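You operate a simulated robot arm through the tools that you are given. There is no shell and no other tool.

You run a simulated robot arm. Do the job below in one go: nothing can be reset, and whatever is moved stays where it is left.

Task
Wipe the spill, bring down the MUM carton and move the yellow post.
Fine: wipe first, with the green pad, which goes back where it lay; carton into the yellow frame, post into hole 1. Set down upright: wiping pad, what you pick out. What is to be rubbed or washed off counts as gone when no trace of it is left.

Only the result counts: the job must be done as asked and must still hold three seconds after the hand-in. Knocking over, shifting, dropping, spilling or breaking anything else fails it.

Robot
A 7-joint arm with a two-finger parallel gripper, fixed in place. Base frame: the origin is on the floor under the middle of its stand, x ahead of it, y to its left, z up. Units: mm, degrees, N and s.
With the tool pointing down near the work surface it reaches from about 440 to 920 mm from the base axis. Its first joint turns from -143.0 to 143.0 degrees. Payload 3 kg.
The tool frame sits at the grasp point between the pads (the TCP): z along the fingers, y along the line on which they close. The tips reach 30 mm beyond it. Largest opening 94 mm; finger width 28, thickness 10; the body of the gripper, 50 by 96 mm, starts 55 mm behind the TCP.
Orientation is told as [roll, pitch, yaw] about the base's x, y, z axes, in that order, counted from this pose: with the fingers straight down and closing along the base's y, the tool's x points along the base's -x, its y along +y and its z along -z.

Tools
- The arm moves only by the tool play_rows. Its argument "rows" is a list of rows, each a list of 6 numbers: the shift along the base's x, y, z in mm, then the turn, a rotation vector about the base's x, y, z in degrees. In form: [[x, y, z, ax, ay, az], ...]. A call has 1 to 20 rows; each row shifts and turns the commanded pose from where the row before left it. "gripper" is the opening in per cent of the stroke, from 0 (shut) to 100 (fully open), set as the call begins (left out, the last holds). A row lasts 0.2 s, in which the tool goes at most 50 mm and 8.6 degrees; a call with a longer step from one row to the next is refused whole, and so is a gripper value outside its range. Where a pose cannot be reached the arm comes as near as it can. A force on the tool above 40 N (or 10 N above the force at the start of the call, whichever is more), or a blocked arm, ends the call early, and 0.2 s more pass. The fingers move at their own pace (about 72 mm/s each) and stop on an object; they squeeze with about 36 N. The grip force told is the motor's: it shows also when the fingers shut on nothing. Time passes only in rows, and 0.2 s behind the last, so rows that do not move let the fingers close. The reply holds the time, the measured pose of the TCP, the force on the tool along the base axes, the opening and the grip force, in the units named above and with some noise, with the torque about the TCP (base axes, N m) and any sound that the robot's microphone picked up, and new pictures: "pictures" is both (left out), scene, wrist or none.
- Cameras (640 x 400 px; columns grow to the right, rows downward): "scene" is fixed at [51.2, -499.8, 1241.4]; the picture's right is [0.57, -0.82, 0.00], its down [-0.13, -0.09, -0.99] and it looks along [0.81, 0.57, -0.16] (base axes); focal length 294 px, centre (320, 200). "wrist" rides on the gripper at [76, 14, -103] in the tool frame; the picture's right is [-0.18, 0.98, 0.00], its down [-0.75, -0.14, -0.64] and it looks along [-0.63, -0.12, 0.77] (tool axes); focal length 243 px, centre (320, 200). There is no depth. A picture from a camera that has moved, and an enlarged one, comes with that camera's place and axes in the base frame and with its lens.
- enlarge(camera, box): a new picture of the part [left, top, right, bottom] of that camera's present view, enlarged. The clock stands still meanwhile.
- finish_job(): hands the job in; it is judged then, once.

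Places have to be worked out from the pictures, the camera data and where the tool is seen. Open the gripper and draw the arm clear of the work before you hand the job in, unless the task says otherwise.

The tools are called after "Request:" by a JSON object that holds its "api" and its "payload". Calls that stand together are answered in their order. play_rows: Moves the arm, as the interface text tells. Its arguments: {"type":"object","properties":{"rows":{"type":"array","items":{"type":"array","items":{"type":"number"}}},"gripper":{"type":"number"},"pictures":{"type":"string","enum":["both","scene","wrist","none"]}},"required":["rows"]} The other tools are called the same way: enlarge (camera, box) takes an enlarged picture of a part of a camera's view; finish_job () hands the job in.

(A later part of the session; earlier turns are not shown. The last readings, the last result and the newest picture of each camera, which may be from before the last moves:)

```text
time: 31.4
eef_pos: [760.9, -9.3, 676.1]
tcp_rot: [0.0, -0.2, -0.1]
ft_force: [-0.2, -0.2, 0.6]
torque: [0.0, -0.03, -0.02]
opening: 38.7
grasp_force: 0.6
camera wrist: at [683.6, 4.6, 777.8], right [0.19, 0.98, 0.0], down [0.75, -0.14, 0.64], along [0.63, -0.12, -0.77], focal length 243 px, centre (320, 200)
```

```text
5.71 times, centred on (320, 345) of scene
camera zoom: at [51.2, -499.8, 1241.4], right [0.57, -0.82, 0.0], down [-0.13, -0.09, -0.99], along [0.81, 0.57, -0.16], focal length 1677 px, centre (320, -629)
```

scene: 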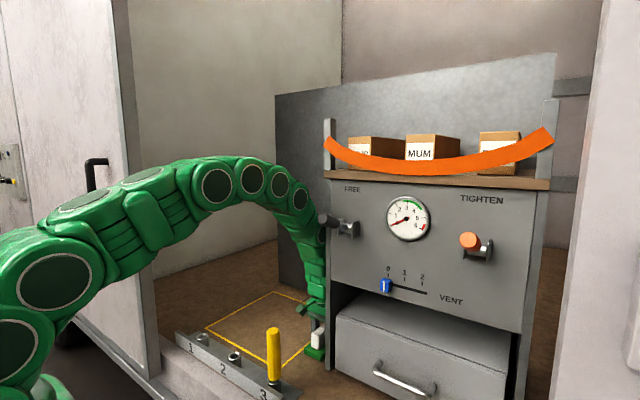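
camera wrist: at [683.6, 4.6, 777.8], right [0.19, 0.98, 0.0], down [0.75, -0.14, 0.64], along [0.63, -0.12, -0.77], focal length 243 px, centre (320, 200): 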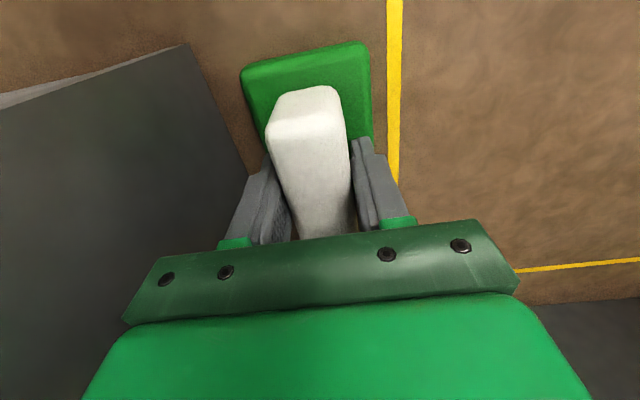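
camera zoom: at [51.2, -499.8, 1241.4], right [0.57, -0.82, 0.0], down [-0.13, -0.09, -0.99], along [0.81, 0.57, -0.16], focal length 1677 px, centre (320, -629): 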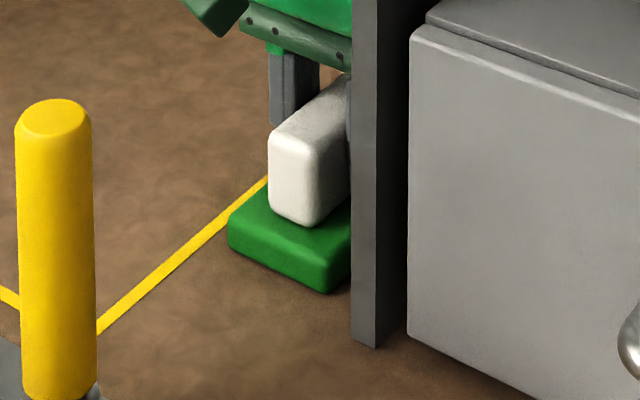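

The pad now matches its original place in the scene view exactly. I open in a small step first to watch whether it stays.

Request:
{"api": "play_rows", "payload": {"rows": [[0, 0, 0, 0, 0, 0], [0, 0, 0, 0, 0, 0]], "gripper": 50, "pictures": "none"}}

Request:
{"api": "enlarge", "payload": {"camera": "wrist", "box": [200, 0, 440, 240]}}

Request:
{"api": "enlarge", "payload": {"camera": "scene", "box": [270, 310, 370, 380]}}

```text
time: 32.0
eef_pos: [760.4, -11.0, 676.2]
tcp_rot: [0.0, -0.1, 0.0]
ft_force: [-0.4, -0.3, 0.2]
torque: [0.0, -0.01, 0.0]
opening: 47.0
grasp_force: 0.1
```

```text
1.67 times, centred on (320, 120) of wrist
camera zoom: at [683.6, 4.6, 777.8], right [0.19, 0.98, 0.0], down [0.75, -0.14, 0.64], along [0.63, -0.12, -0.77], focal length 404 px, centre (320, 333)
```

zoom: 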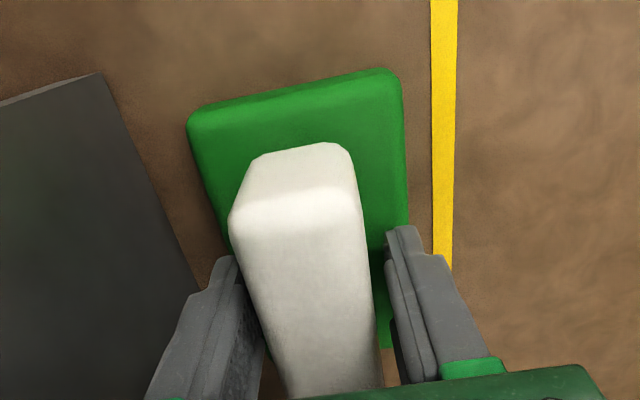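

```text
5.71 times, centred on (320, 345) of scene
camera zoom: at [51.2, -499.8, 1241.4], right [0.57, -0.82, 0.0], down [-0.13, -0.09, -0.99], along [0.81, 0.57, -0.16], focal length 1677 px, centre (320, -629)
```

zoom: 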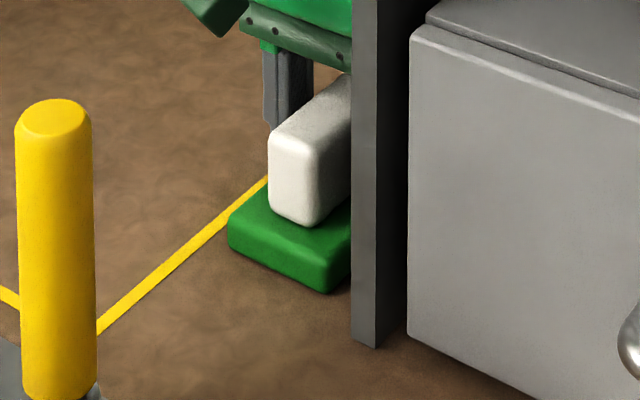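

It stayed. I open to 65 % and rise straight up, then check again.

Request:
{"api": "play_rows", "payload": {"rows": [[0, 0, 0, 0, 0, 0], [0, 0, 0, 0, 0, 0], [0, 0, 15, 0, 0, 0], [0, 0, 30, 0, 0, 0], [0, 0, 40, 0, 0, 0], [0, 10, 40, 0, 0, 0], [0, 20, 40, 0, 0, 0], [0, 0, 0, 0, 0, 0]], "gripper": 65}}

Request:
{"api": "enlarge", "payload": {"camera": "scene", "box": [270, 310, 370, 380]}}

```text
time: 33.8
eef_pos: [759.4, 20.8, 841.3]
tcp_rot: [0.0, -0.1, -0.1]
ft_force: [0.4, -0.4, 0.8]
torque: [-0.04, 0.05, 0.0]
opening: 61.1
grasp_force: 0.0
camera wrist: at [682.4, 35.1, 943.6], right [0.19, 0.98, 0.0], down [0.75, -0.14, 0.64], along [0.63, -0.12, -0.77], focal length 243 px, centre (320, 200)
```

scene: 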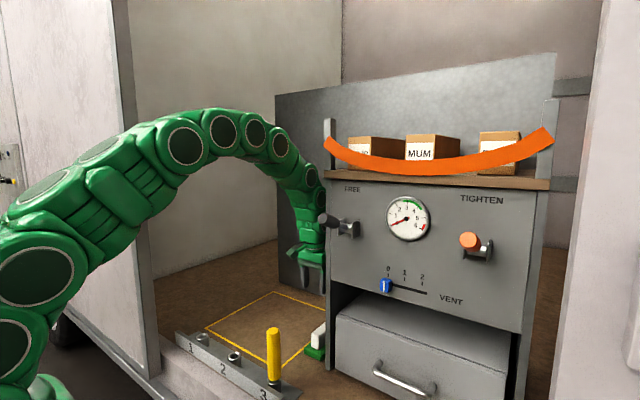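
wrist: 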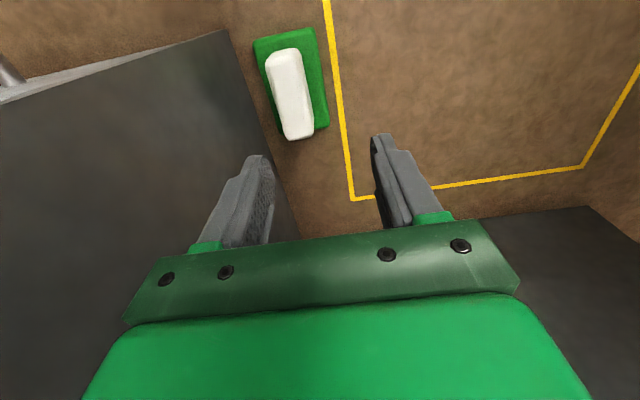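

```text
5.71 times, centred on (320, 345) of scene
camera zoom: at [51.2, -499.8, 1241.4], right [0.57, -0.82, 0.0], down [-0.13, -0.09, -0.99], along [0.81, 0.57, -0.16], focal length 1677 px, centre (320, -629)
```

zoom: 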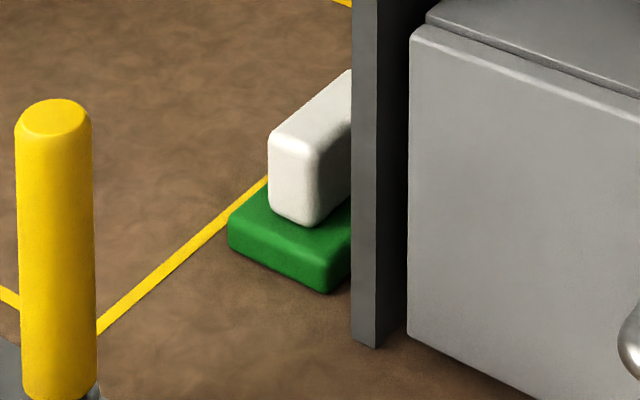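

The pad is back exactly. Now the carton: I raise the hand clear of the cabinet, at y≈20, to z≈1420.

Request:
{"api": "play_rows", "payload": {"rows": [[-11, 0, 44, 0, 0, 0], [-11, 0, 44, 0, 0, 0], [-11, 0, 44, 0, 0, 0], [-11, 0, 44, 0, 0, 0], [-11, 0, 44, 0, 0, 0], [-11, 0, 44, 0, 0, 0], [-11, 0, 44, 0, 0, 0], [-11, 0, 44, 0, 0, 0], [-11, 0, 44, 0, 0, 0], [-11, 0, 44, 0, 0, 0], [-11, 0, 44, 0, 0, 0], [-11, 0, 44, 0, 0, 0], [-11, 0, 44, 0, 0, 0], [0, 0, 0, 0, 0, 0]], "gripper": 100}}

```text
time: 36.8
eef_pos: [645.9, 18.6, 1303.3]
tcp_rot: [0.1, -0.1, -0.1]
ft_force: [0.3, -0.4, 1.0]
torque: [0.01, 0.01, 0.0]
opening: 94.2
grasp_force: 0.0
out of reach, approached as far as the arm can: row 11, 12, 13
camera wrist: at [568.9, 34.2, 1404.9], right [0.19, 0.98, 0.0], down [0.75, -0.14, 0.64], along [0.63, -0.12, -0.77], focal length 243 px, centre (320, 200)
```

scene: 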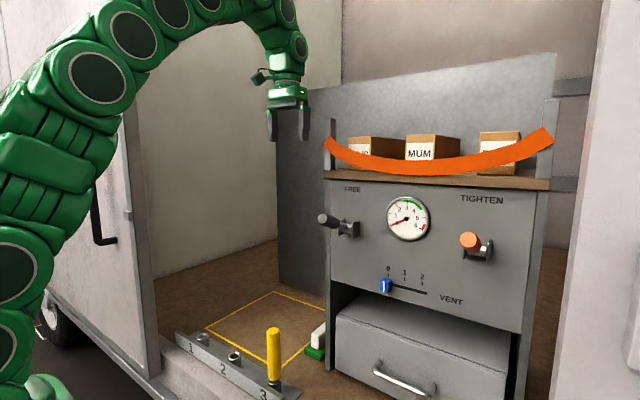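
wrist: 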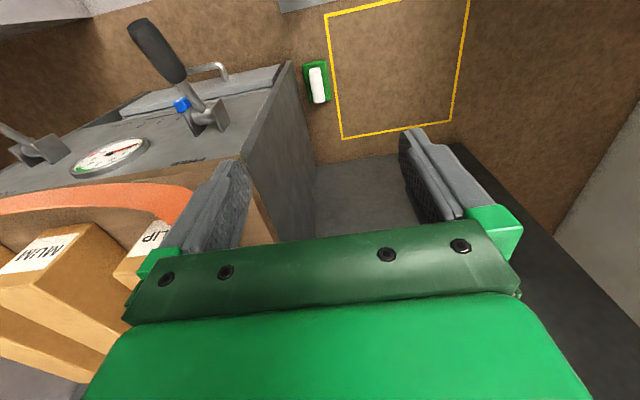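

With the tool straight down the arm tops out near z 1303 here, so the carton must be gripped with the tool pitched forward over the sagging strap. I study the shelf from this view.

Request:
{"api": "enlarge", "payload": {"camera": "wrist", "box": [0, 120, 260, 390]}}

Request:
{"api": "enlarge", "payload": {"camera": "scene", "box": [310, 90, 440, 200]}}

Request:
{"api": "enlarge", "payload": {"camera": "scene", "box": [390, 90, 570, 210]}}

```text
1.48 times, centred on (130, 255) of wrist
camera zoom: at [568.9, 34.2, 1404.9], right [0.19, 0.98, 0.0], down [0.75, -0.14, 0.64], along [0.63, -0.12, -0.77], focal length 359 px, centre (602, 118)
```

zoom: 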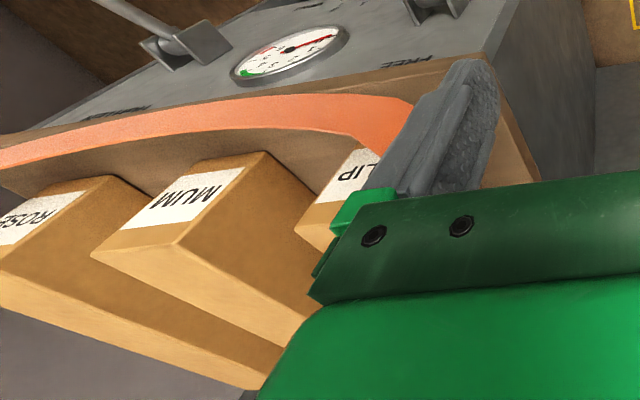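

```text
3.64 times, centred on (375, 145) of scene
camera zoom: at [51.2, -499.8, 1241.4], right [0.57, -0.82, 0.0], down [-0.13, -0.09, -0.99], along [0.81, 0.57, -0.16], focal length 1067 px, centre (120, 400)
```

zoom: 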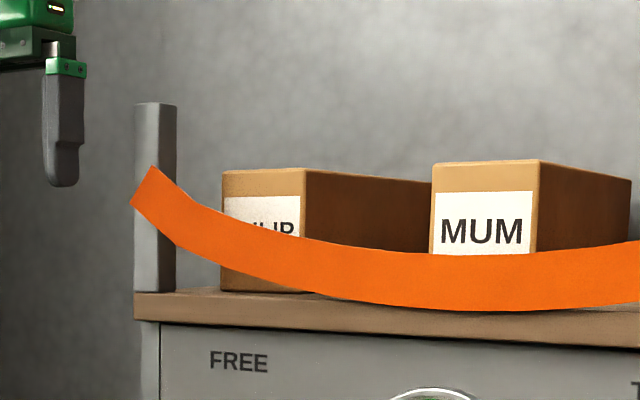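

```text
3.33 times, centred on (480, 150) of scene
camera zoom: at [51.2, -499.8, 1241.4], right [0.57, -0.82, 0.0], down [-0.13, -0.09, -0.99], along [0.81, 0.57, -0.16], focal length 978 px, centre (-213, 367)
```

zoom: 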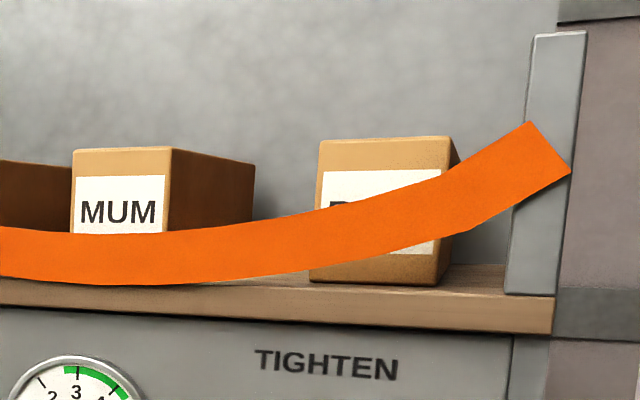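

The carton is about 66 mm wide (y -333 to -267), its front is at x≈723, its top at z≈1281, and it is deep (~280 mm). The strap hangs at x≈680 with its top edge at z≈1226 there. I test the pitched reach first on the free left side (y=+300, a mirror of the carton's place), pitching the tool 45° forward.

Request:
{"api": "play_rows", "payload": {"rows": [[-5, 47, -5, 0, -7.5, 0], [-5, 47, -5, 0, -7.5, 0], [-5, 47, -5, 0, -7.5, 0], [-5, 47, -5, 0, -7.5, 0], [-5, 47, -5, 0, -7.5, 0], [-5, 47, -5, 0, -7.5, 0], [0, 0, 0, 0, 0, 0]]}}

```text
time: 38.4
eef_pos: [611.7, 301.2, 1271.8]
tcp_rot: [0.2, -45.2, -0.2]
ft_force: [-1.1, -0.5, 0.0]
torque: [0.0, 0.01, 0.04]
opening: 93.7
grasp_force: 0.0
camera wrist: at [484.9, 317.0, 1289.4], right [0.13, 0.98, 0.13], down [0.08, -0.14, 0.99], along [0.99, -0.12, -0.09], focal length 243 px, centre (320, 200)
```

scene: 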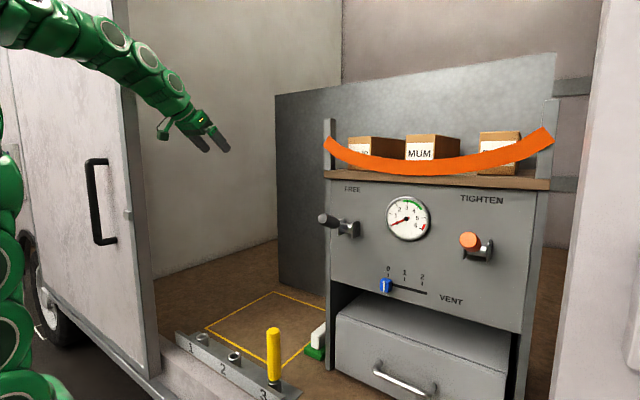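
wrist: 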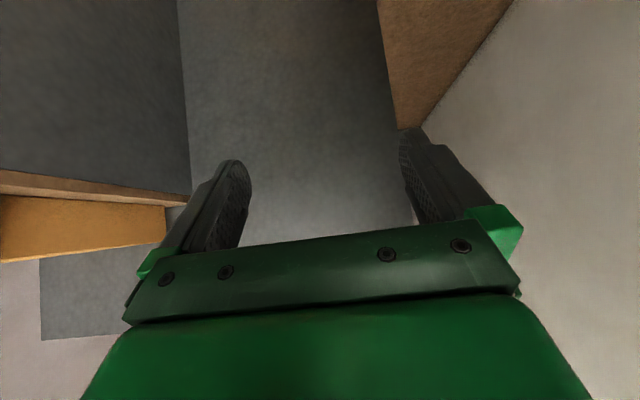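

This view confirms the cartons reach back to x≈1007 (about 284 mm deep). I now test how far forward the 45° pose can go at this height.

Request:
{"api": "play_rows", "payload": {"rows": [[30, 0, 0, 0, 0, 0], [30, 0, 0, 0, 0, 0], [30, 0, 0, 0, 0, 0], [30, 0, 0, 0, 0, 0], [20, 0, 0, 0, 0, 0], [20, 0, 0, 0, 0, 0], [20, 0, 0, 0, 0, 0], [20, 0, 0, 0, 0, 0], [20, 0, 0, 0, 0, 0], [20, 0, 0, 0, 0, 0], [20, 0, 0, 0, 0, 0], [0, 0, 0, 0, 0, 0]]}}

```text
time: 41.0
eef_pos: [875.9, 300.0, 1272.6]
tcp_rot: [0.0, -45.0, -0.1]
ft_force: [-1.0, 0.5, -0.2]
torque: [-0.01, -0.02, -0.03]
opening: 94.0
grasp_force: 0.0
camera wrist: at [749.0, 315.4, 1289.3], right [0.13, 0.98, 0.13], down [0.08, -0.14, 0.99], along [0.99, -0.12, -0.09], focal length 243 px, centre (320, 200)
```

scene: 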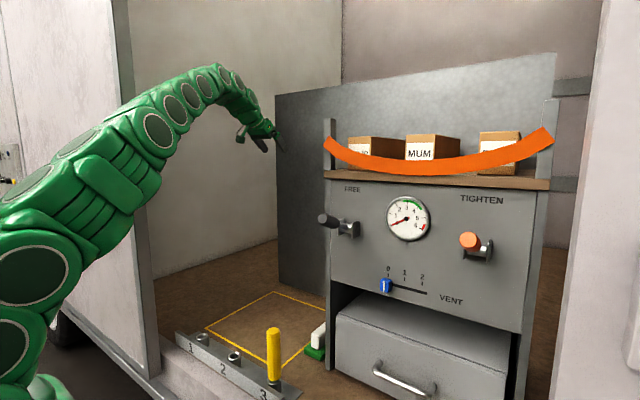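
wrist: 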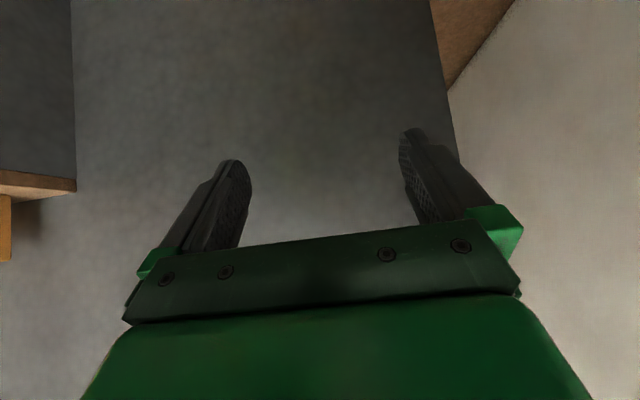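

It reaches x=876 at z=1272. I test the lift: 70 mm up from x≈865.

Request:
{"api": "play_rows", "payload": {"rows": [[-11, 0, 0, 0, 0, 0], [0, 0, 15, 0, 0, 0], [0, 0, 15, 0, 0, 0], [0, 0, 15, 0, 0, 0], [0, 0, 15, 0, 0, 0], [0, 0, 15, 0, 0, 0], [0, 0, 0, 0, 0, 0]], "pictures": "scene"}}

```text
time: 42.6
eef_pos: [864.8, 300.3, 1347.4]
tcp_rot: [0.1, -45.2, 0.0]
ft_force: [-0.3, -0.2, -0.1]
torque: [0.0, 0.02, -0.01]
opening: 94.3
grasp_force: 0.1
```

scene: 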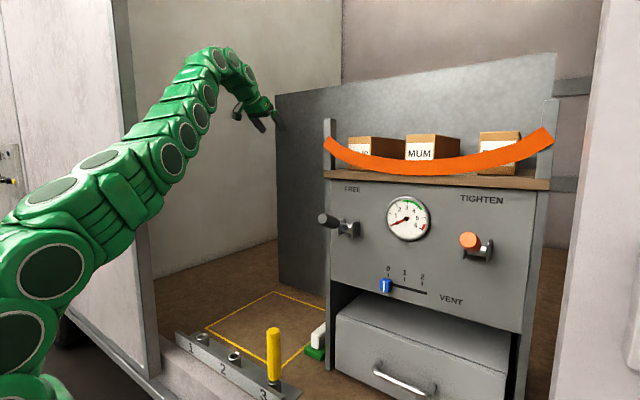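

The lift is reachable too. At 45° the camera would brush the carton top, so I test a steeper 60° tilt at the lifted height (z≈1320).

Request:
{"api": "play_rows", "payload": {"rows": [[0, 0, -14, 0, 0, 0], [0, 0, -14, 0, 0, 0], [0, 0, 0, 0, 5, 0], [0, 0, 0, 0, 5, 0], [0, 0, 0, 0, 5, 0], [0, 0, 0, 0, 0, 0], [0, 0, 0, 0, 0, 0]]}}

```text
time: 44.2
eef_pos: [835.4, 292.6, 1298.1]
tcp_rot: [0.2, -32.6, -0.1]
ft_force: [0.4, 1.2, 0.2]
torque: [0.02, 0.01, 0.02]
opening: 94.2
grasp_force: 0.0
out of reach, approached as far as the arm can: row 4, 5
camera wrist: at [716.3, 307.2, 1343.3], right [0.16, 0.98, 0.1], down [0.29, -0.14, 0.95], along [0.94, -0.12, -0.31], focal length 243 px, centre (320, 200)
```

scene: 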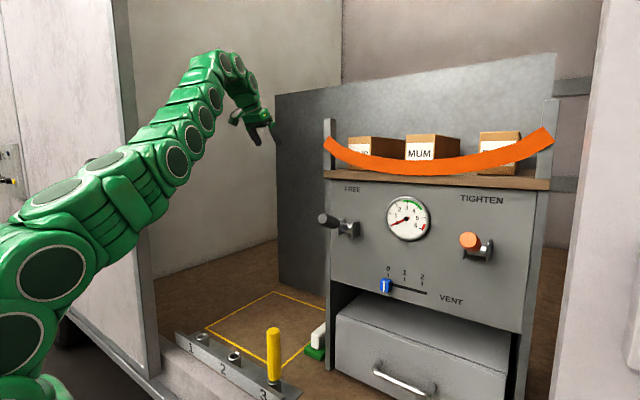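
wrist: 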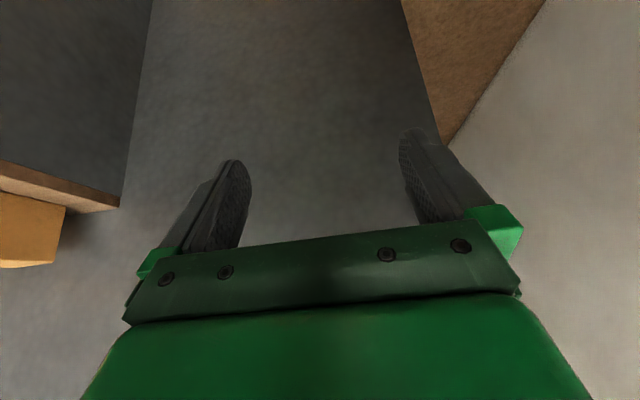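

60° is just beyond reach there, so I go back to 45°, a bit nearer, and check where the commanded pose stands.

Request:
{"api": "play_rows", "payload": {"rows": [[-20, 0, 0, 0, -5, 0], [-20, 0, 0, 0, -5, 0], [-20, 0, 0, 0, -5, 0], [0, 0, 0, 0, 0, 0], [0, 0, 0, 0, 0, 0]], "pictures": "none"}}

```text
time: 45.4
eef_pos: [775.8, 292.3, 1299.6]
tcp_rot: [0.1, -45.1, -0.2]
ft_force: [-0.4, 0.0, -0.1]
torque: [0.03, 0.0, -0.03]
opening: 93.8
grasp_force: 0.1
```

The arm is back at 45°. I try turning the tool half a turn about its own axis, which would put the camera above the hand and clear of the carton.

Request:
{"api": "play_rows", "payload": {"rows": [[0, 0, 0, 6, 0, -6], [0, 0, 0, 6, 0, -6], [0, 0, 0, 6, 0, -6], [0, 0, 0, 6, 0, -6], [0, 0, 0, 6, 0, -6], [0, 0, 0, 6, 0, -6], [0, 0, 0, 6, 0, -6], [0, 0, 0, 6, 0, -6], [0, 0, 0, 6, 0, -6], [0, 0, 0, 6, 0, -6], [0, 0, 0, 0, 0, 0]], "pictures": "scene"}}

```text
time: 47.8
eef_pos: [775.1, 293.1, 1297.2]
tcp_rot: [44.9, -3.6, -86.6]
ft_force: [0.3, -0.1, 0.7]
torque: [-0.01, 0.0, 0.03]
opening: 94.1
grasp_force: 0.0
```

scene: 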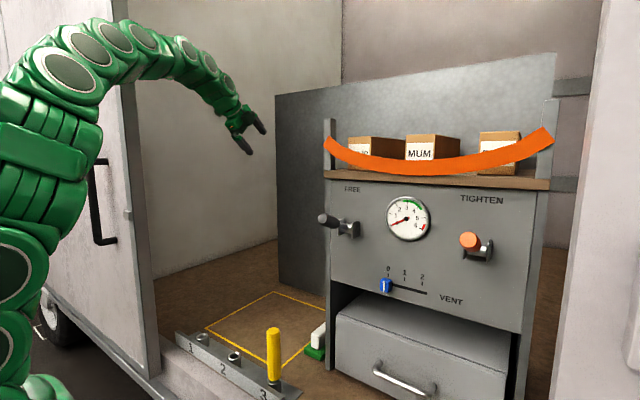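

Half of the turn went fine. I finish the other half.

Request:
{"api": "play_rows", "payload": {"rows": [[0, 0, 0, 5.607, 0, -5.607], [0, 0, 0, 5.607, 0, -5.607], [0, 0, 0, 5.607, 0, -5.607], [0, 0, 0, 5.607, 0, -5.607], [0, 0, 0, 5.607, 0, -5.607], [0, 0, 0, 5.607, 0, -5.607], [0, 0, 0, 5.607, 0, -5.607], [0, 0, 0, 5.607, 0, -5.607], [0, 0, 0, 5.607, 0, -5.607], [0, 0, 0, 5.607, 0, -5.607], [0, 0, 0, 5.607, 0, -5.607], [0, 0, 0, 5.607, 0, -5.607], [0, 0, 0, 0, 0, 0]]}}

```text
time: 50.6
eef_pos: [775.8, 293.0, 1296.8]
tcp_rot: [30.2, 35.0, -134.8]
ft_force: [-0.6, 0.0, -0.4]
torque: [-0.01, 0.01, -0.04]
opening: 94.1
grasp_force: 0.1
out of reach, approached as far as the arm can: row 8, 9, 10, 11, 12
camera wrist: at [752.4, 326.3, 1419.3], right [0.3, -0.91, 0.3], down [-0.95, -0.32, -0.04], along [0.13, -0.27, -0.95], focal length 243 px, centre (320, 200)
```

scene: 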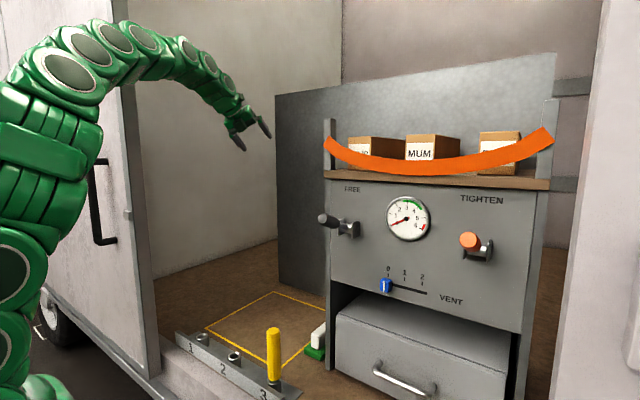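
wrist: 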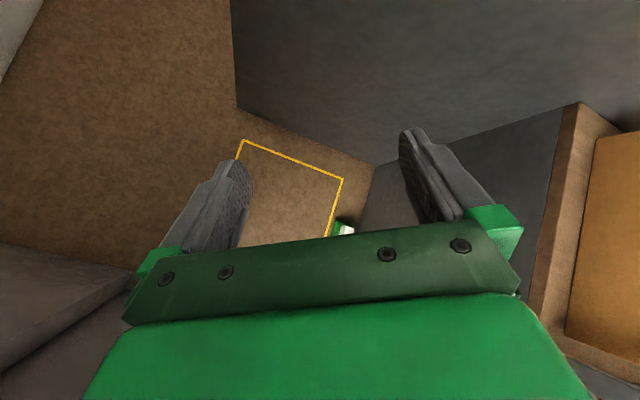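

The last joint stops at about 142° here, so the flipped pose is not usable for placing; I'll keep the camera on the lower side instead and grip at x≈812, where the camera stays in front of the carton's face. I turn the tool back.

Request:
{"api": "play_rows", "payload": {"rows": [[0, 0, 0, -6, 0, 6], [0, 0, 0, -6, 0, 6], [0, 0, 0, -6, 0, 6], [0, 0, 0, -6, 0, 6], [0, 0, 0, -6, 0, 6], [0, 0, 0, -6, 0, 6], [0, 0, 0, -6, 0, 6], [0, 0, 0, -6, 0, 6], [0, 0, 0, -6, 0, 6], [0, 0, 0, -6, 0, 6], [0, 0, 0, 0, 0, 0]], "pictures": "none"}}

```text
time: 53.0
eef_pos: [775.2, 294.1, 1298.1]
tcp_rot: [40.8, -21.1, -67.5]
ft_force: [-0.2, 0.4, -0.1]
torque: [-0.03, -0.04, -0.01]
opening: 94.1
grasp_force: 0.0
```

I still have about 59.5° to turn back.

Request:
{"api": "play_rows", "payload": {"rows": [[0, 0, 0, -6.01, 0, 6.01], [0, 0, 0, -6.01, 0, 6.01], [0, 0, 0, -6.01, 0, 6.01], [0, 0, 0, -6.01, 0, 6.01], [0, 0, 0, -6.01, 0, 6.01], [0, 0, 0, -6.01, 0, 6.01], [0, 0, 0, -6.01, 0, 6.01], [0, 0, 0, 0, 0, 0]]}}

```text
time: 54.8
eef_pos: [775.6, 292.6, 1298.1]
tcp_rot: [0.1, -45.0, -0.1]
ft_force: [-0.9, 0.6, -0.1]
torque: [-0.01, 0.0, 0.01]
opening: 94.1
grasp_force: 0.0
camera wrist: at [648.3, 307.2, 1316.9], right [0.13, 0.98, 0.13], down [0.08, -0.14, 0.99], along [0.99, -0.12, -0.09], focal length 243 px, centre (320, 200)
```

scene: 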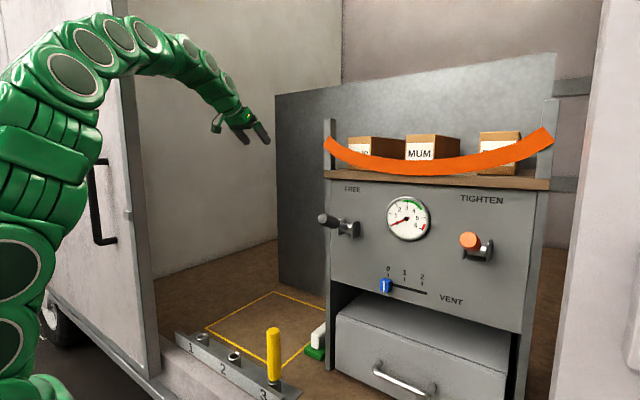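
wrist: 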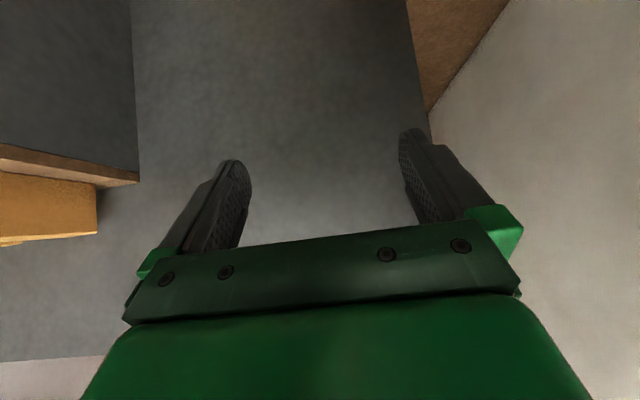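

The tool is at a clean 45° again. I draw back to x≈560 and swing across to y=-300 in front of and above the strap level.

Request:
{"api": "play_rows", "payload": {"rows": [[-43, 0, 12, 0, 0, 0], [-43, 0, 12, 0, 0, 0], [-43, 0, 12, 0, 0, 0], [-43, 0, 12, 0, 0, 0], [-43, 0, 12, 0, 0, 0], [0, -49, 0, 0, 0, 0], [0, -49, 0, 0, 0, 0], [0, -49, 0, 0, 0, 0], [0, -49, 0, 0, 0, 0], [0, -49, 0, 0, 0, 0], [0, -49, 0, 0, 0, 0], [0, -49, 0, 0, 0, 0], [0, -49, 0, 0, 0, 0], [0, -49, 0, 0, 0, 0], [0, -49, 0, 0, 0, 0], [0, -49, 0, 0, 0, 0], [0, -49, 0, 0, 0, 0], [0, -5, 0, 0, 0, 0], [0, 0, 0, 0, 0, 0]]}}

```text
time: 58.8
eef_pos: [560.7, -299.5, 1357.5]
tcp_rot: [0.1, -45.1, -0.1]
ft_force: [-0.5, -0.1, 0.1]
torque: [-0.02, 0.0, 0.03]
opening: 93.9
grasp_force: 0.0
camera wrist: at [433.4, -285.6, 1375.4], right [0.13, 0.98, 0.13], down [0.08, -0.14, 0.99], along [0.99, -0.12, -0.09], focal length 243 px, centre (320, 200)
```

scene: 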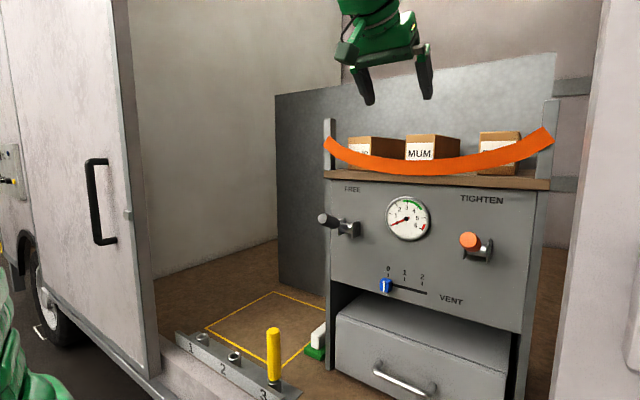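
wrist: 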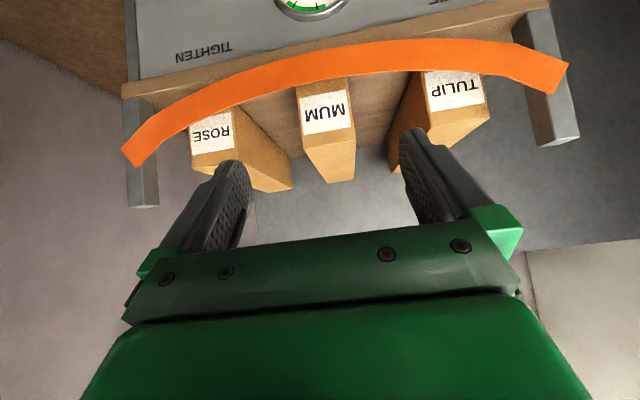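

Now I see all three cartons head-on; MUM is the middle one. I enlarge to measure it.

Request:
{"api": "enlarge", "payload": {"camera": "wrist", "box": [110, 0, 590, 215]}}

Request:
{"api": "enlarge", "payload": {"camera": "wrist", "box": [240, 40, 420, 200]}}

```text
1.33 times, centred on (350, 108) of wrist
camera zoom: at [433.4, -285.6, 1375.4], right [0.13, 0.98, 0.13], down [0.08, -0.14, 0.99], along [0.99, -0.12, -0.09], focal length 324 px, centre (280, 323)
```

zoom: 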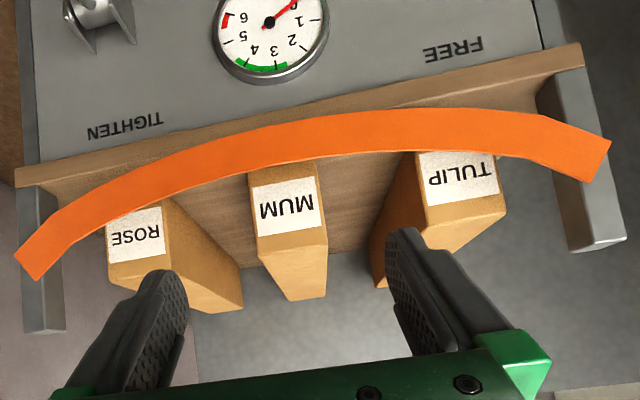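

```text
2.50 times, centred on (330, 120) of wrist
camera zoom: at [433.4, -285.6, 1375.4], right [0.13, 0.98, 0.13], down [0.08, -0.14, 0.99], along [0.99, -0.12, -0.09], focal length 606 px, centre (295, 400)
```

zoom: 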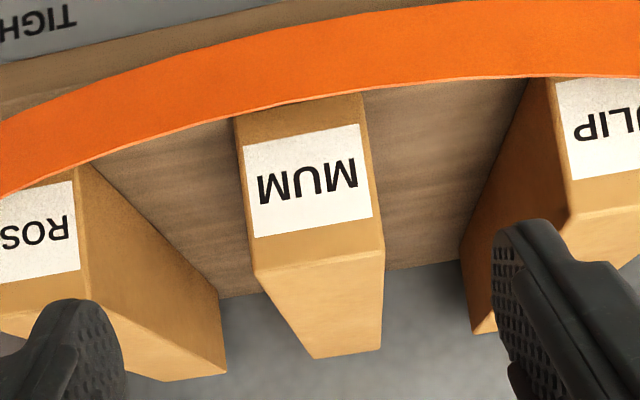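

MUM spans y -331…-267 (centre -299), front x≈723, back x≈1015, top z≈1281. I move forward above it to x≈815 with the open fingers straddling it, still above its top.

Request:
{"api": "play_rows", "payload": {"rows": [[42, 0, -3, 0, 0, 0], [42, 0, -3, 0, 0, 0], [42, 0, -3, 0, 0, 0], [42, 0, -3, 0, 0, 0], [42, 0, -3, 0, 0, 0], [42, 0.5, -2, 0, 0, 0], [2, 0, 0, 0, 0, 0], [0, 0, 0, 0, 0, 0]]}}

Request:
{"api": "enlarge", "payload": {"camera": "scene", "box": [310, 40, 570, 210]}}

```text
time: 60.6
eef_pos: [814.0, -296.9, 1340.2]
tcp_rot: [0.0, -45.1, -0.1]
ft_force: [-0.1, -0.3, -0.1]
torque: [-0.03, 0.04, -0.02]
opening: 94.2
grasp_force: 0.0
camera wrist: at [686.9, -283.5, 1358.1], right [0.13, 0.98, 0.13], down [0.08, -0.14, 0.99], along [0.99, -0.12, -0.09], focal length 243 px, centre (320, 200)
```

scene: 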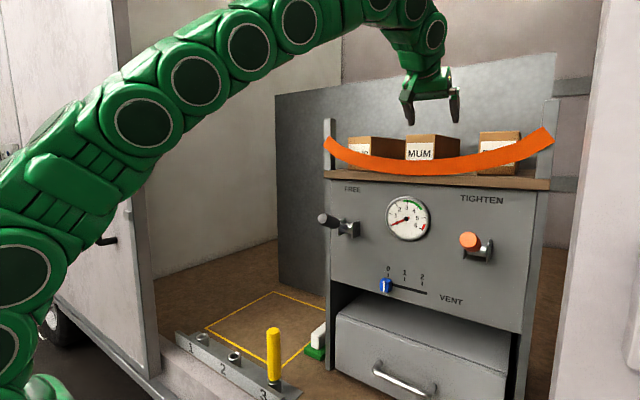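
wrist: 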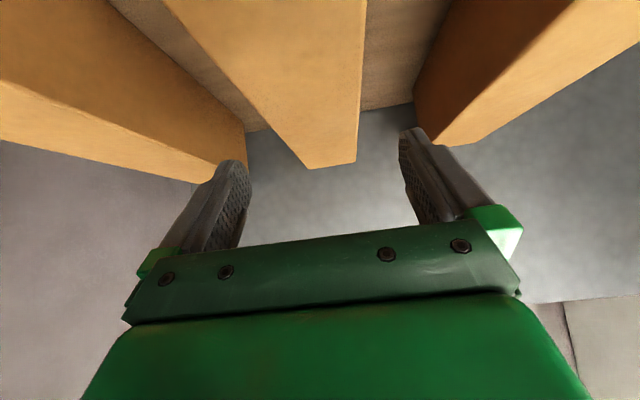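

```text
2.35 times, centred on (440, 125) of scene
camera zoom: at [51.2, -499.8, 1241.4], right [0.57, -0.82, 0.0], down [-0.13, -0.09, -0.99], along [0.81, 0.57, -0.16], focal length 691 px, centre (38, 376)
```

zoom: 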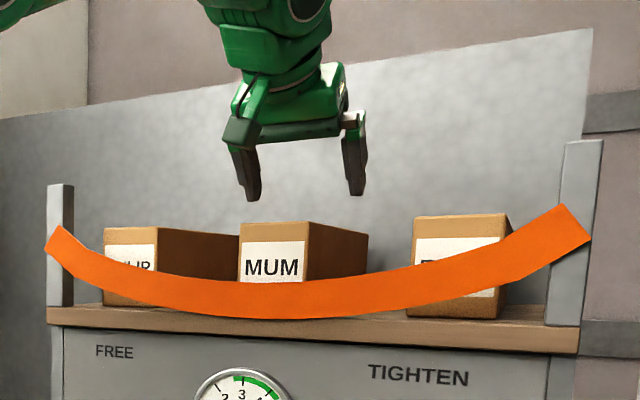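

The fingers straddle the carton about evenly (carton centre y≈-297, hand at -297.5). I descend vertically to z≈1280 first.

Request:
{"api": "play_rows", "payload": {"rows": [[0, 0, -15, 0, 0, 0], [0, 0, -15, 0, 0, 0], [0, 0, -15, 0, 0, 0], [0, 0, -10, 0, 0, 0], [0, 0, -5, 0, 0, 0], [0, 0, 0, 0, 0, 0]]}}

Request:
{"api": "enlarge", "payload": {"camera": "scene", "box": [310, 40, 570, 210]}}

```text
time: 62.0
eef_pos: [812.8, -300.2, 1281.6]
tcp_rot: [0.2, -45.0, 0.1]
ft_force: [0.0, 0.6, 0.3]
torque: [0.0, 0.02, -0.01]
opening: 94.2
grasp_force: 0.1
camera wrist: at [686.3, -284.3, 1299.0], right [0.13, 0.98, 0.13], down [0.08, -0.14, 0.99], along [0.99, -0.12, -0.09], focal length 243 px, centre (320, 200)
```

scene: 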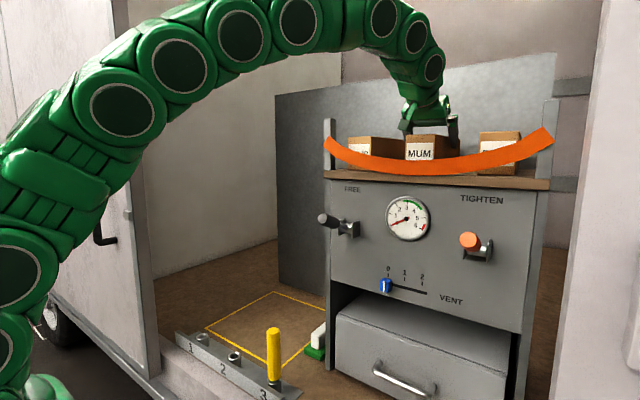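
wrist: 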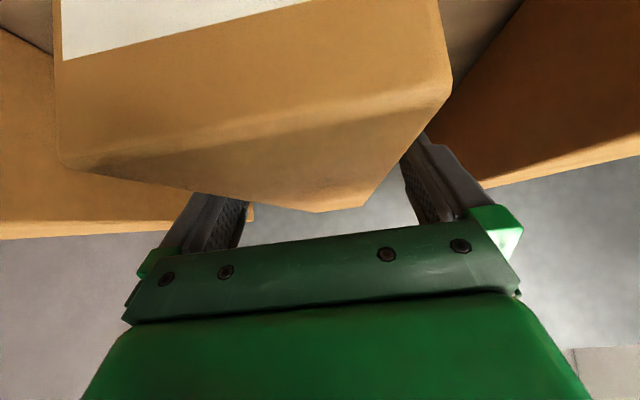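

```text
2.35 times, centred on (440, 125) of scene
camera zoom: at [51.2, -499.8, 1241.4], right [0.57, -0.82, 0.0], down [-0.13, -0.09, -0.99], along [0.81, 0.57, -0.16], focal length 691 px, centre (38, 376)
```

zoom: 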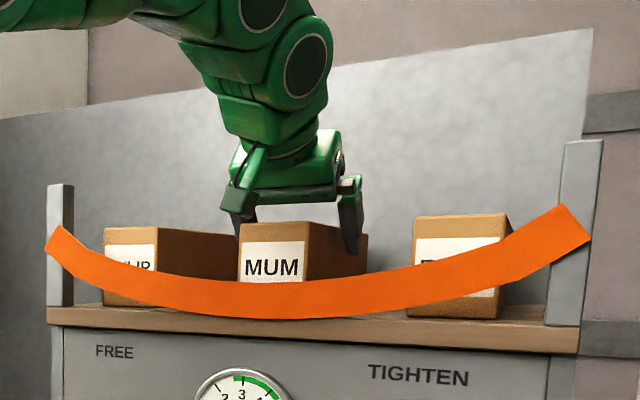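

No contact, the camera hangs clear in front of the carton. I go down the last 13 mm and then close.

Request:
{"api": "play_rows", "payload": {"rows": [[0, 0, -5, 0, 0, 0], [0, 0, -5, 0, 0, 0], [0, 0, -3, 0, 0, 0], [0, 0, 0, 0, 0, 0]], "pictures": "none"}}

Request:
{"api": "enlarge", "payload": {"camera": "scene", "box": [370, 60, 500, 180]}}

```text
time: 63.0
eef_pos: [813.7, -299.0, 1268.1]
tcp_rot: [0.2, -45.0, -0.3]
ft_force: [-0.2, -0.2, -0.6]
torque: [0.03, -0.03, -0.02]
opening: 94.2
grasp_force: 0.1
```

```text
3.33 times, centred on (435, 120) of scene
camera zoom: at [51.2, -499.8, 1241.4], right [0.57, -0.82, 0.0], down [-0.13, -0.09, -0.99], along [0.81, 0.57, -0.16], focal length 978 px, centre (-63, 467)
```

zoom: 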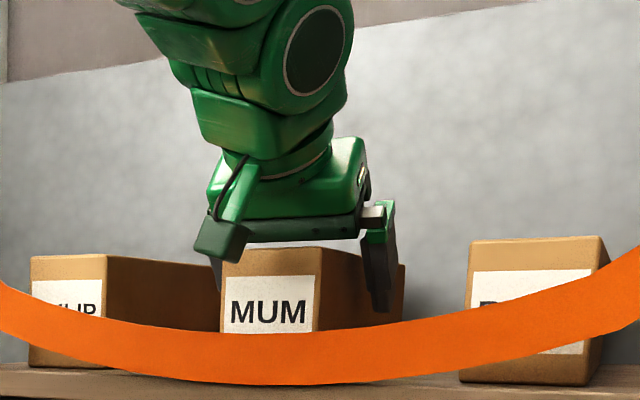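

The palm sits just above the carton's top and both fingers are alongside. I close on the carton.

Request:
{"api": "play_rows", "payload": {"rows": [[0, 0, 0, 0, 0, 0], [0, 0, 0, 0, 0, 0], [0, 0, 0, 0, 0, 0], [0, 0, 0, 0, 0, 0], [0, 0, 0, 0, 0, 0]], "gripper": 0}}

Request:
{"api": "enlarge", "payload": {"camera": "scene", "box": [370, 60, 500, 180]}}

```text
time: 64.2
eef_pos: [814.1, -299.0, 1268.8]
tcp_rot: [0.0, -45.1, -0.2]
ft_force: [-0.7, -2.1, 0.1]
torque: [-0.24, -0.23, -0.25]
opening: 70.1
grasp_force: 36.3
camera wrist: at [686.8, -284.1, 1286.2], right [0.13, 0.98, 0.13], down [0.08, -0.14, 0.99], along [0.99, -0.12, -0.09], focal length 243 px, centre (320, 200)
```

scene: 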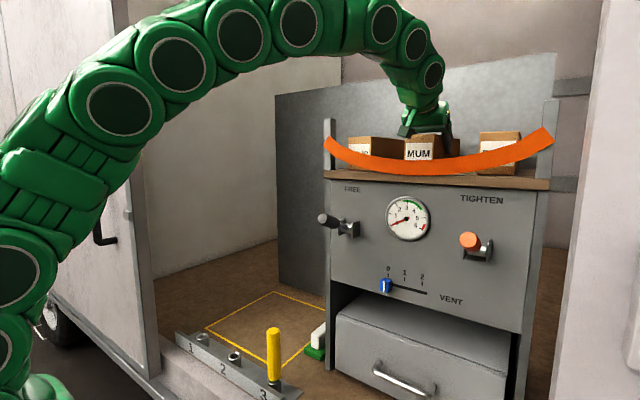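
wrist: 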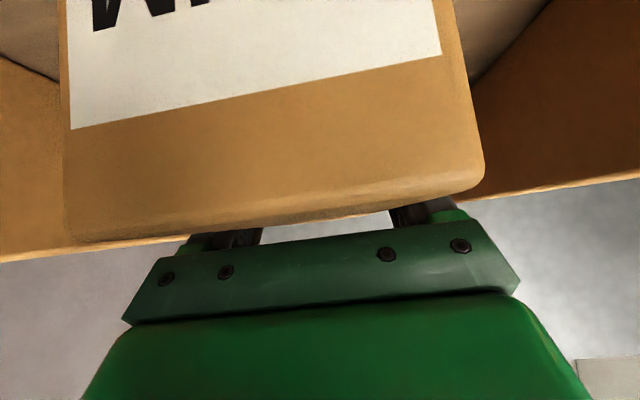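

```text
3.33 times, centred on (435, 120) of scene
camera zoom: at [51.2, -499.8, 1241.4], right [0.57, -0.82, 0.0], down [-0.13, -0.09, -0.99], along [0.81, 0.57, -0.16], focal length 978 px, centre (-63, 467)
```

zoom: 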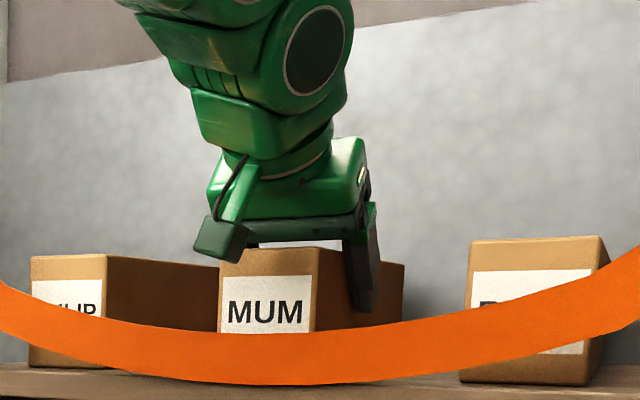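

Gripped at 36 N. I lift 15 mm gently and look for tilt.

Request:
{"api": "play_rows", "payload": {"rows": [[0, 0, 3, 0, 0, 0], [0, 0, 4, 0, 0, 0], [0, 0, 4, 0, 0, 0], [0, 0, 4, 0, 0, 0], [0, 0, 0, 0, 0, 0]]}}

Request:
{"api": "enlarge", "payload": {"camera": "scene", "box": [370, 60, 500, 180]}}

```text
time: 65.4
eef_pos: [812.9, -299.1, 1284.2]
tcp_rot: [0.1, -45.1, -0.1]
ft_force: [-1.0, 0.6, -5.5]
torque: [-0.01, 0.28, -0.01]
opening: 70.2
grasp_force: 36.0
camera wrist: at [686.8, -284.8, 1301.0], right [0.13, 0.98, 0.13], down [0.08, -0.14, 0.99], along [0.99, -0.12, -0.09], focal length 243 px, centre (320, 200)
```

scene: 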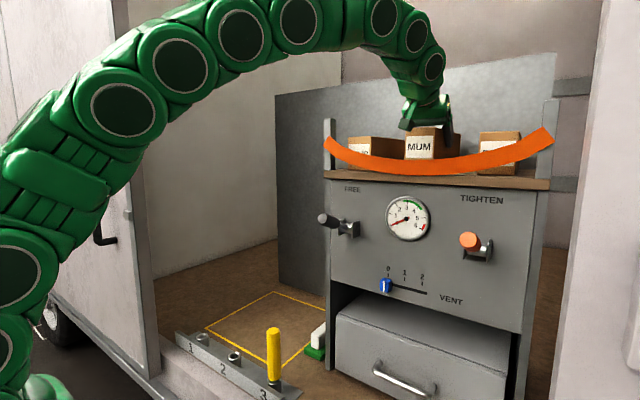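
wrist: 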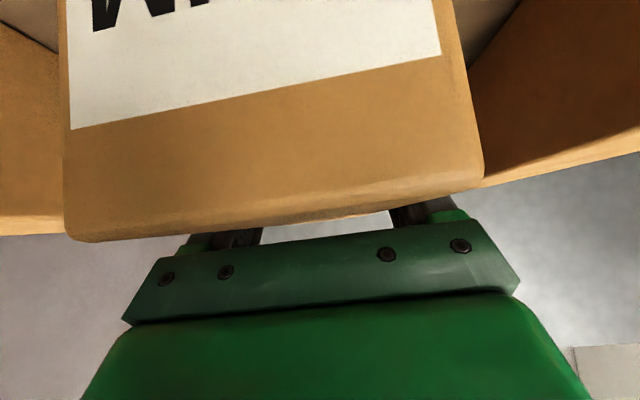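

```text
3.33 times, centred on (435, 120) of scene
camera zoom: at [51.2, -499.8, 1241.4], right [0.57, -0.82, 0.0], down [-0.13, -0.09, -0.99], along [0.81, 0.57, -0.16], focal length 978 px, centre (-63, 467)
```

zoom: 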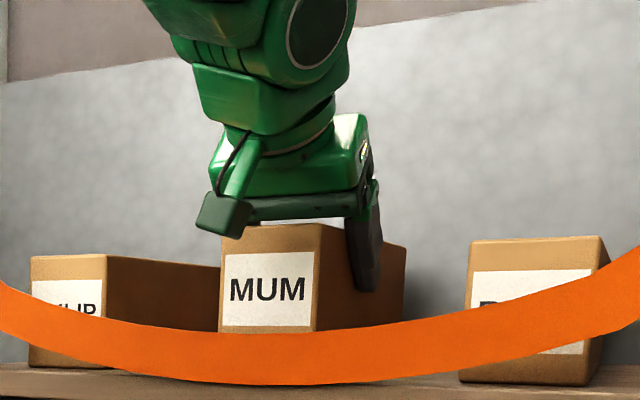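

It weighs about 5.5 N and comes up level. I lift it another 75 mm straight up.

Request:
{"api": "play_rows", "payload": {"rows": [[0, 0, 8, 0, 0, 0], [0, 0, 12, 0, 0, 0], [0, 0, 14, 0, 0, 0], [0, 0, 14, 0, 0, 0], [0, 0, 14, 0, 0, 0], [0, 0, 10, 0, 0, 0], [0, 0, 4, 0, 0, 0], [0, 0, 0, 0, 0, 0]]}}

Request:
{"api": "enlarge", "payload": {"camera": "scene", "box": [310, 20, 570, 210]}}

```text
time: 67.2
eef_pos: [814.5, -299.2, 1358.5]
tcp_rot: [0.1, -45.0, 0.0]
ft_force: [-0.2, 0.4, -5.3]
torque: [-0.05, 0.27, -0.03]
opening: 70.3
grasp_force: 36.0
camera wrist: at [686.8, -284.8, 1377.3], right [0.13, 0.98, 0.13], down [0.08, -0.14, 0.99], along [0.99, -0.12, -0.09], focal length 243 px, centre (320, 200)
```

scene: 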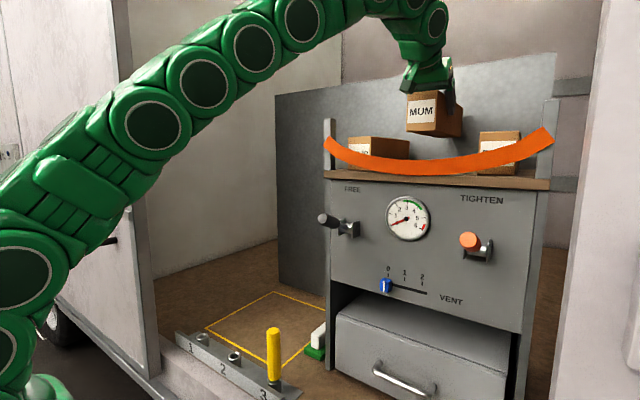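
wrist: 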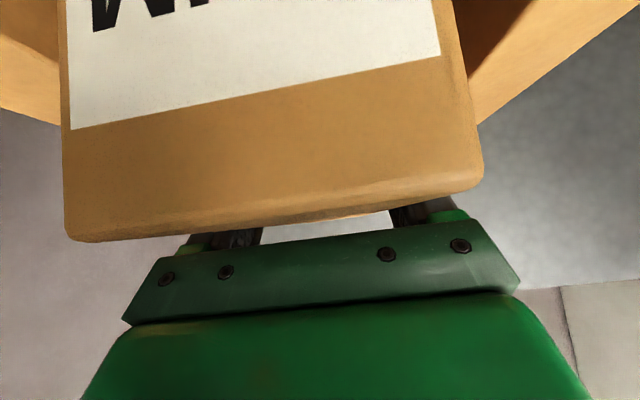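

```text
2.11 times, centred on (440, 115) of scene
camera zoom: at [51.2, -499.8, 1241.4], right [0.57, -0.82, 0.0], down [-0.13, -0.09, -0.99], along [0.81, 0.57, -0.16], focal length 618 px, centre (67, 379)
```

zoom: 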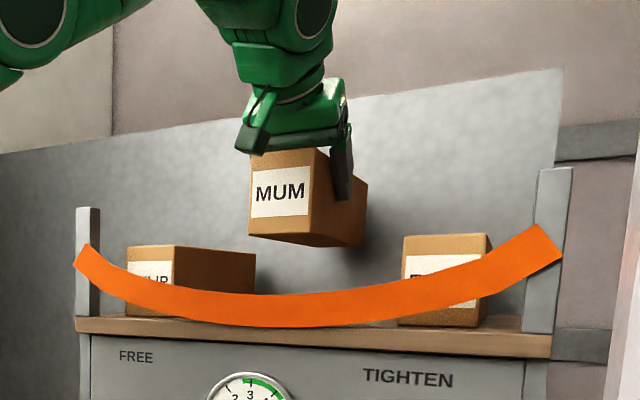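

It's held level, well above the strap. I draw back and up to about x=660, z=1430 so its underside clears the posts.

Request:
{"api": "play_rows", "payload": {"rows": [[-10, 0, 4, 0, 0, 0], [-20, 0, 8, 0, 0, 0], [-22, 0, 10, 0, 0, 0], [-22, 0, 10, 0, 0, 0], [-22, 0, 10, 0, 0, 0], [-22, 0, 10, 0, 0, 0], [-20, 0, 12, 0, 0, 0], [-12, 0, 8, 0, 0, 0], [0, 0, 0, 0, 0, 0]]}}

Request:
{"api": "enlarge", "payload": {"camera": "scene", "box": [310, 0, 570, 210]}}

```text
time: 69.2
eef_pos: [664.0, -300.8, 1432.6]
tcp_rot: [0.1, -45.1, -0.2]
ft_force: [-0.1, -0.2, -4.4]
torque: [-0.02, 0.27, 0.01]
opening: 70.3
grasp_force: 35.6
camera wrist: at [538.0, -285.5, 1449.1], right [0.13, 0.98, 0.13], down [0.08, -0.14, 0.99], along [0.99, -0.12, -0.09], focal length 243 px, centre (320, 200)
```

scene: 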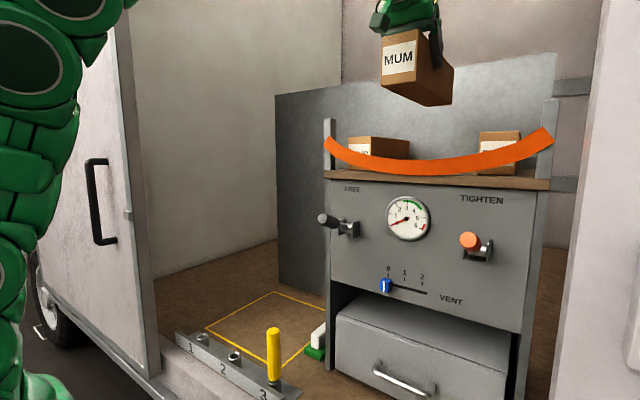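
wrist: 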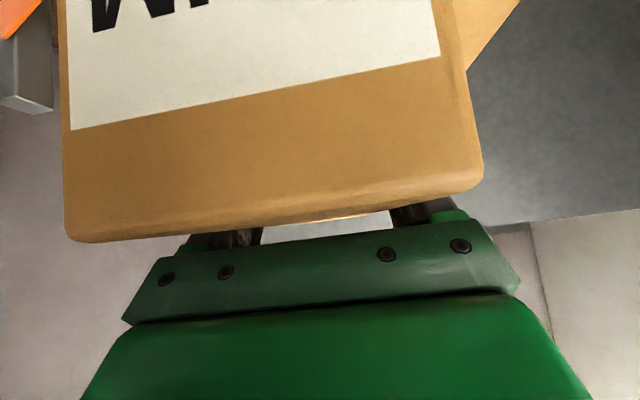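

```text
1.90 times, centred on (440, 105) of scene
camera zoom: at [51.2, -499.8, 1241.4], right [0.57, -0.82, 0.0], down [-0.13, -0.09, -0.99], along [0.81, 0.57, -0.16], focal length 559 px, centre (91, 381)
```

zoom: 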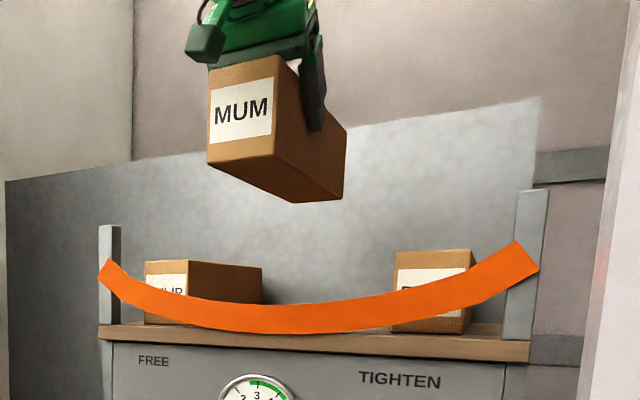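

The carton is level with its underside at z≈1357, clear of the posts (≈1328). I swing it across toward y=+220.

Request:
{"api": "play_rows", "payload": {"rows": [[0, 10, 5, 0, 0, 0], [0, 20, 5, 0, 0, 0], [0, 30, 0, 0, 0, 0], [0, 38, 0, 0, 0, 0], [0, 40, 0, 0, 0, 0], [0, 40, 0, 0, 0, 0], [0, 40, 0, 0, 0, 0], [0, 40, 0, 0, 0, 0], [0, 40, 0, 0, 0, 0], [0, 40, 0, 0, 0, 0], [0, 40, 0, 0, 0, 0], [0, 40, 0, 0, 0, 0], [0, 40, 0, 0, 0, 0], [0, 30, 0, 0, 0, 0], [0, 20, 0, 0, 0, 0], [0, 10, 0, 0, 0, 0], [0, 0, 0, 0, 0, 0]]}}

```text
time: 72.8
eef_pos: [664.5, 219.5, 1441.9]
tcp_rot: [0.1, -45.2, -0.1]
ft_force: [-0.2, 0.2, -5.2]
torque: [0.02, 0.3, 0.03]
opening: 70.3
grasp_force: 36.5
camera wrist: at [538.2, 233.8, 1459.5], right [0.13, 0.98, 0.13], down [0.08, -0.14, 0.99], along [0.99, -0.12, -0.09], focal length 243 px, centre (320, 200)
```

scene: 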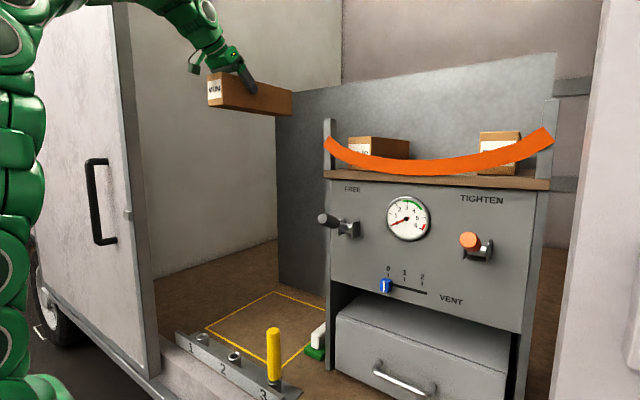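
wrist: 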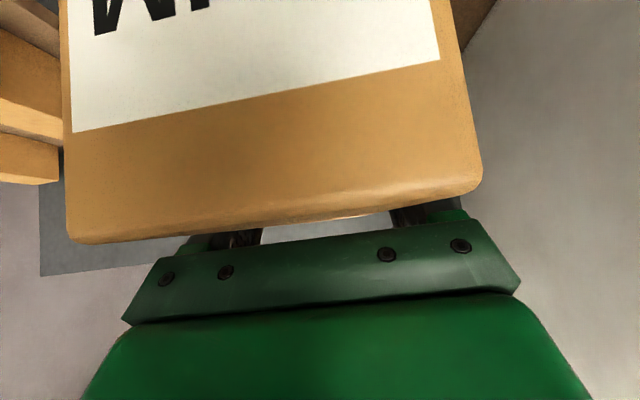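

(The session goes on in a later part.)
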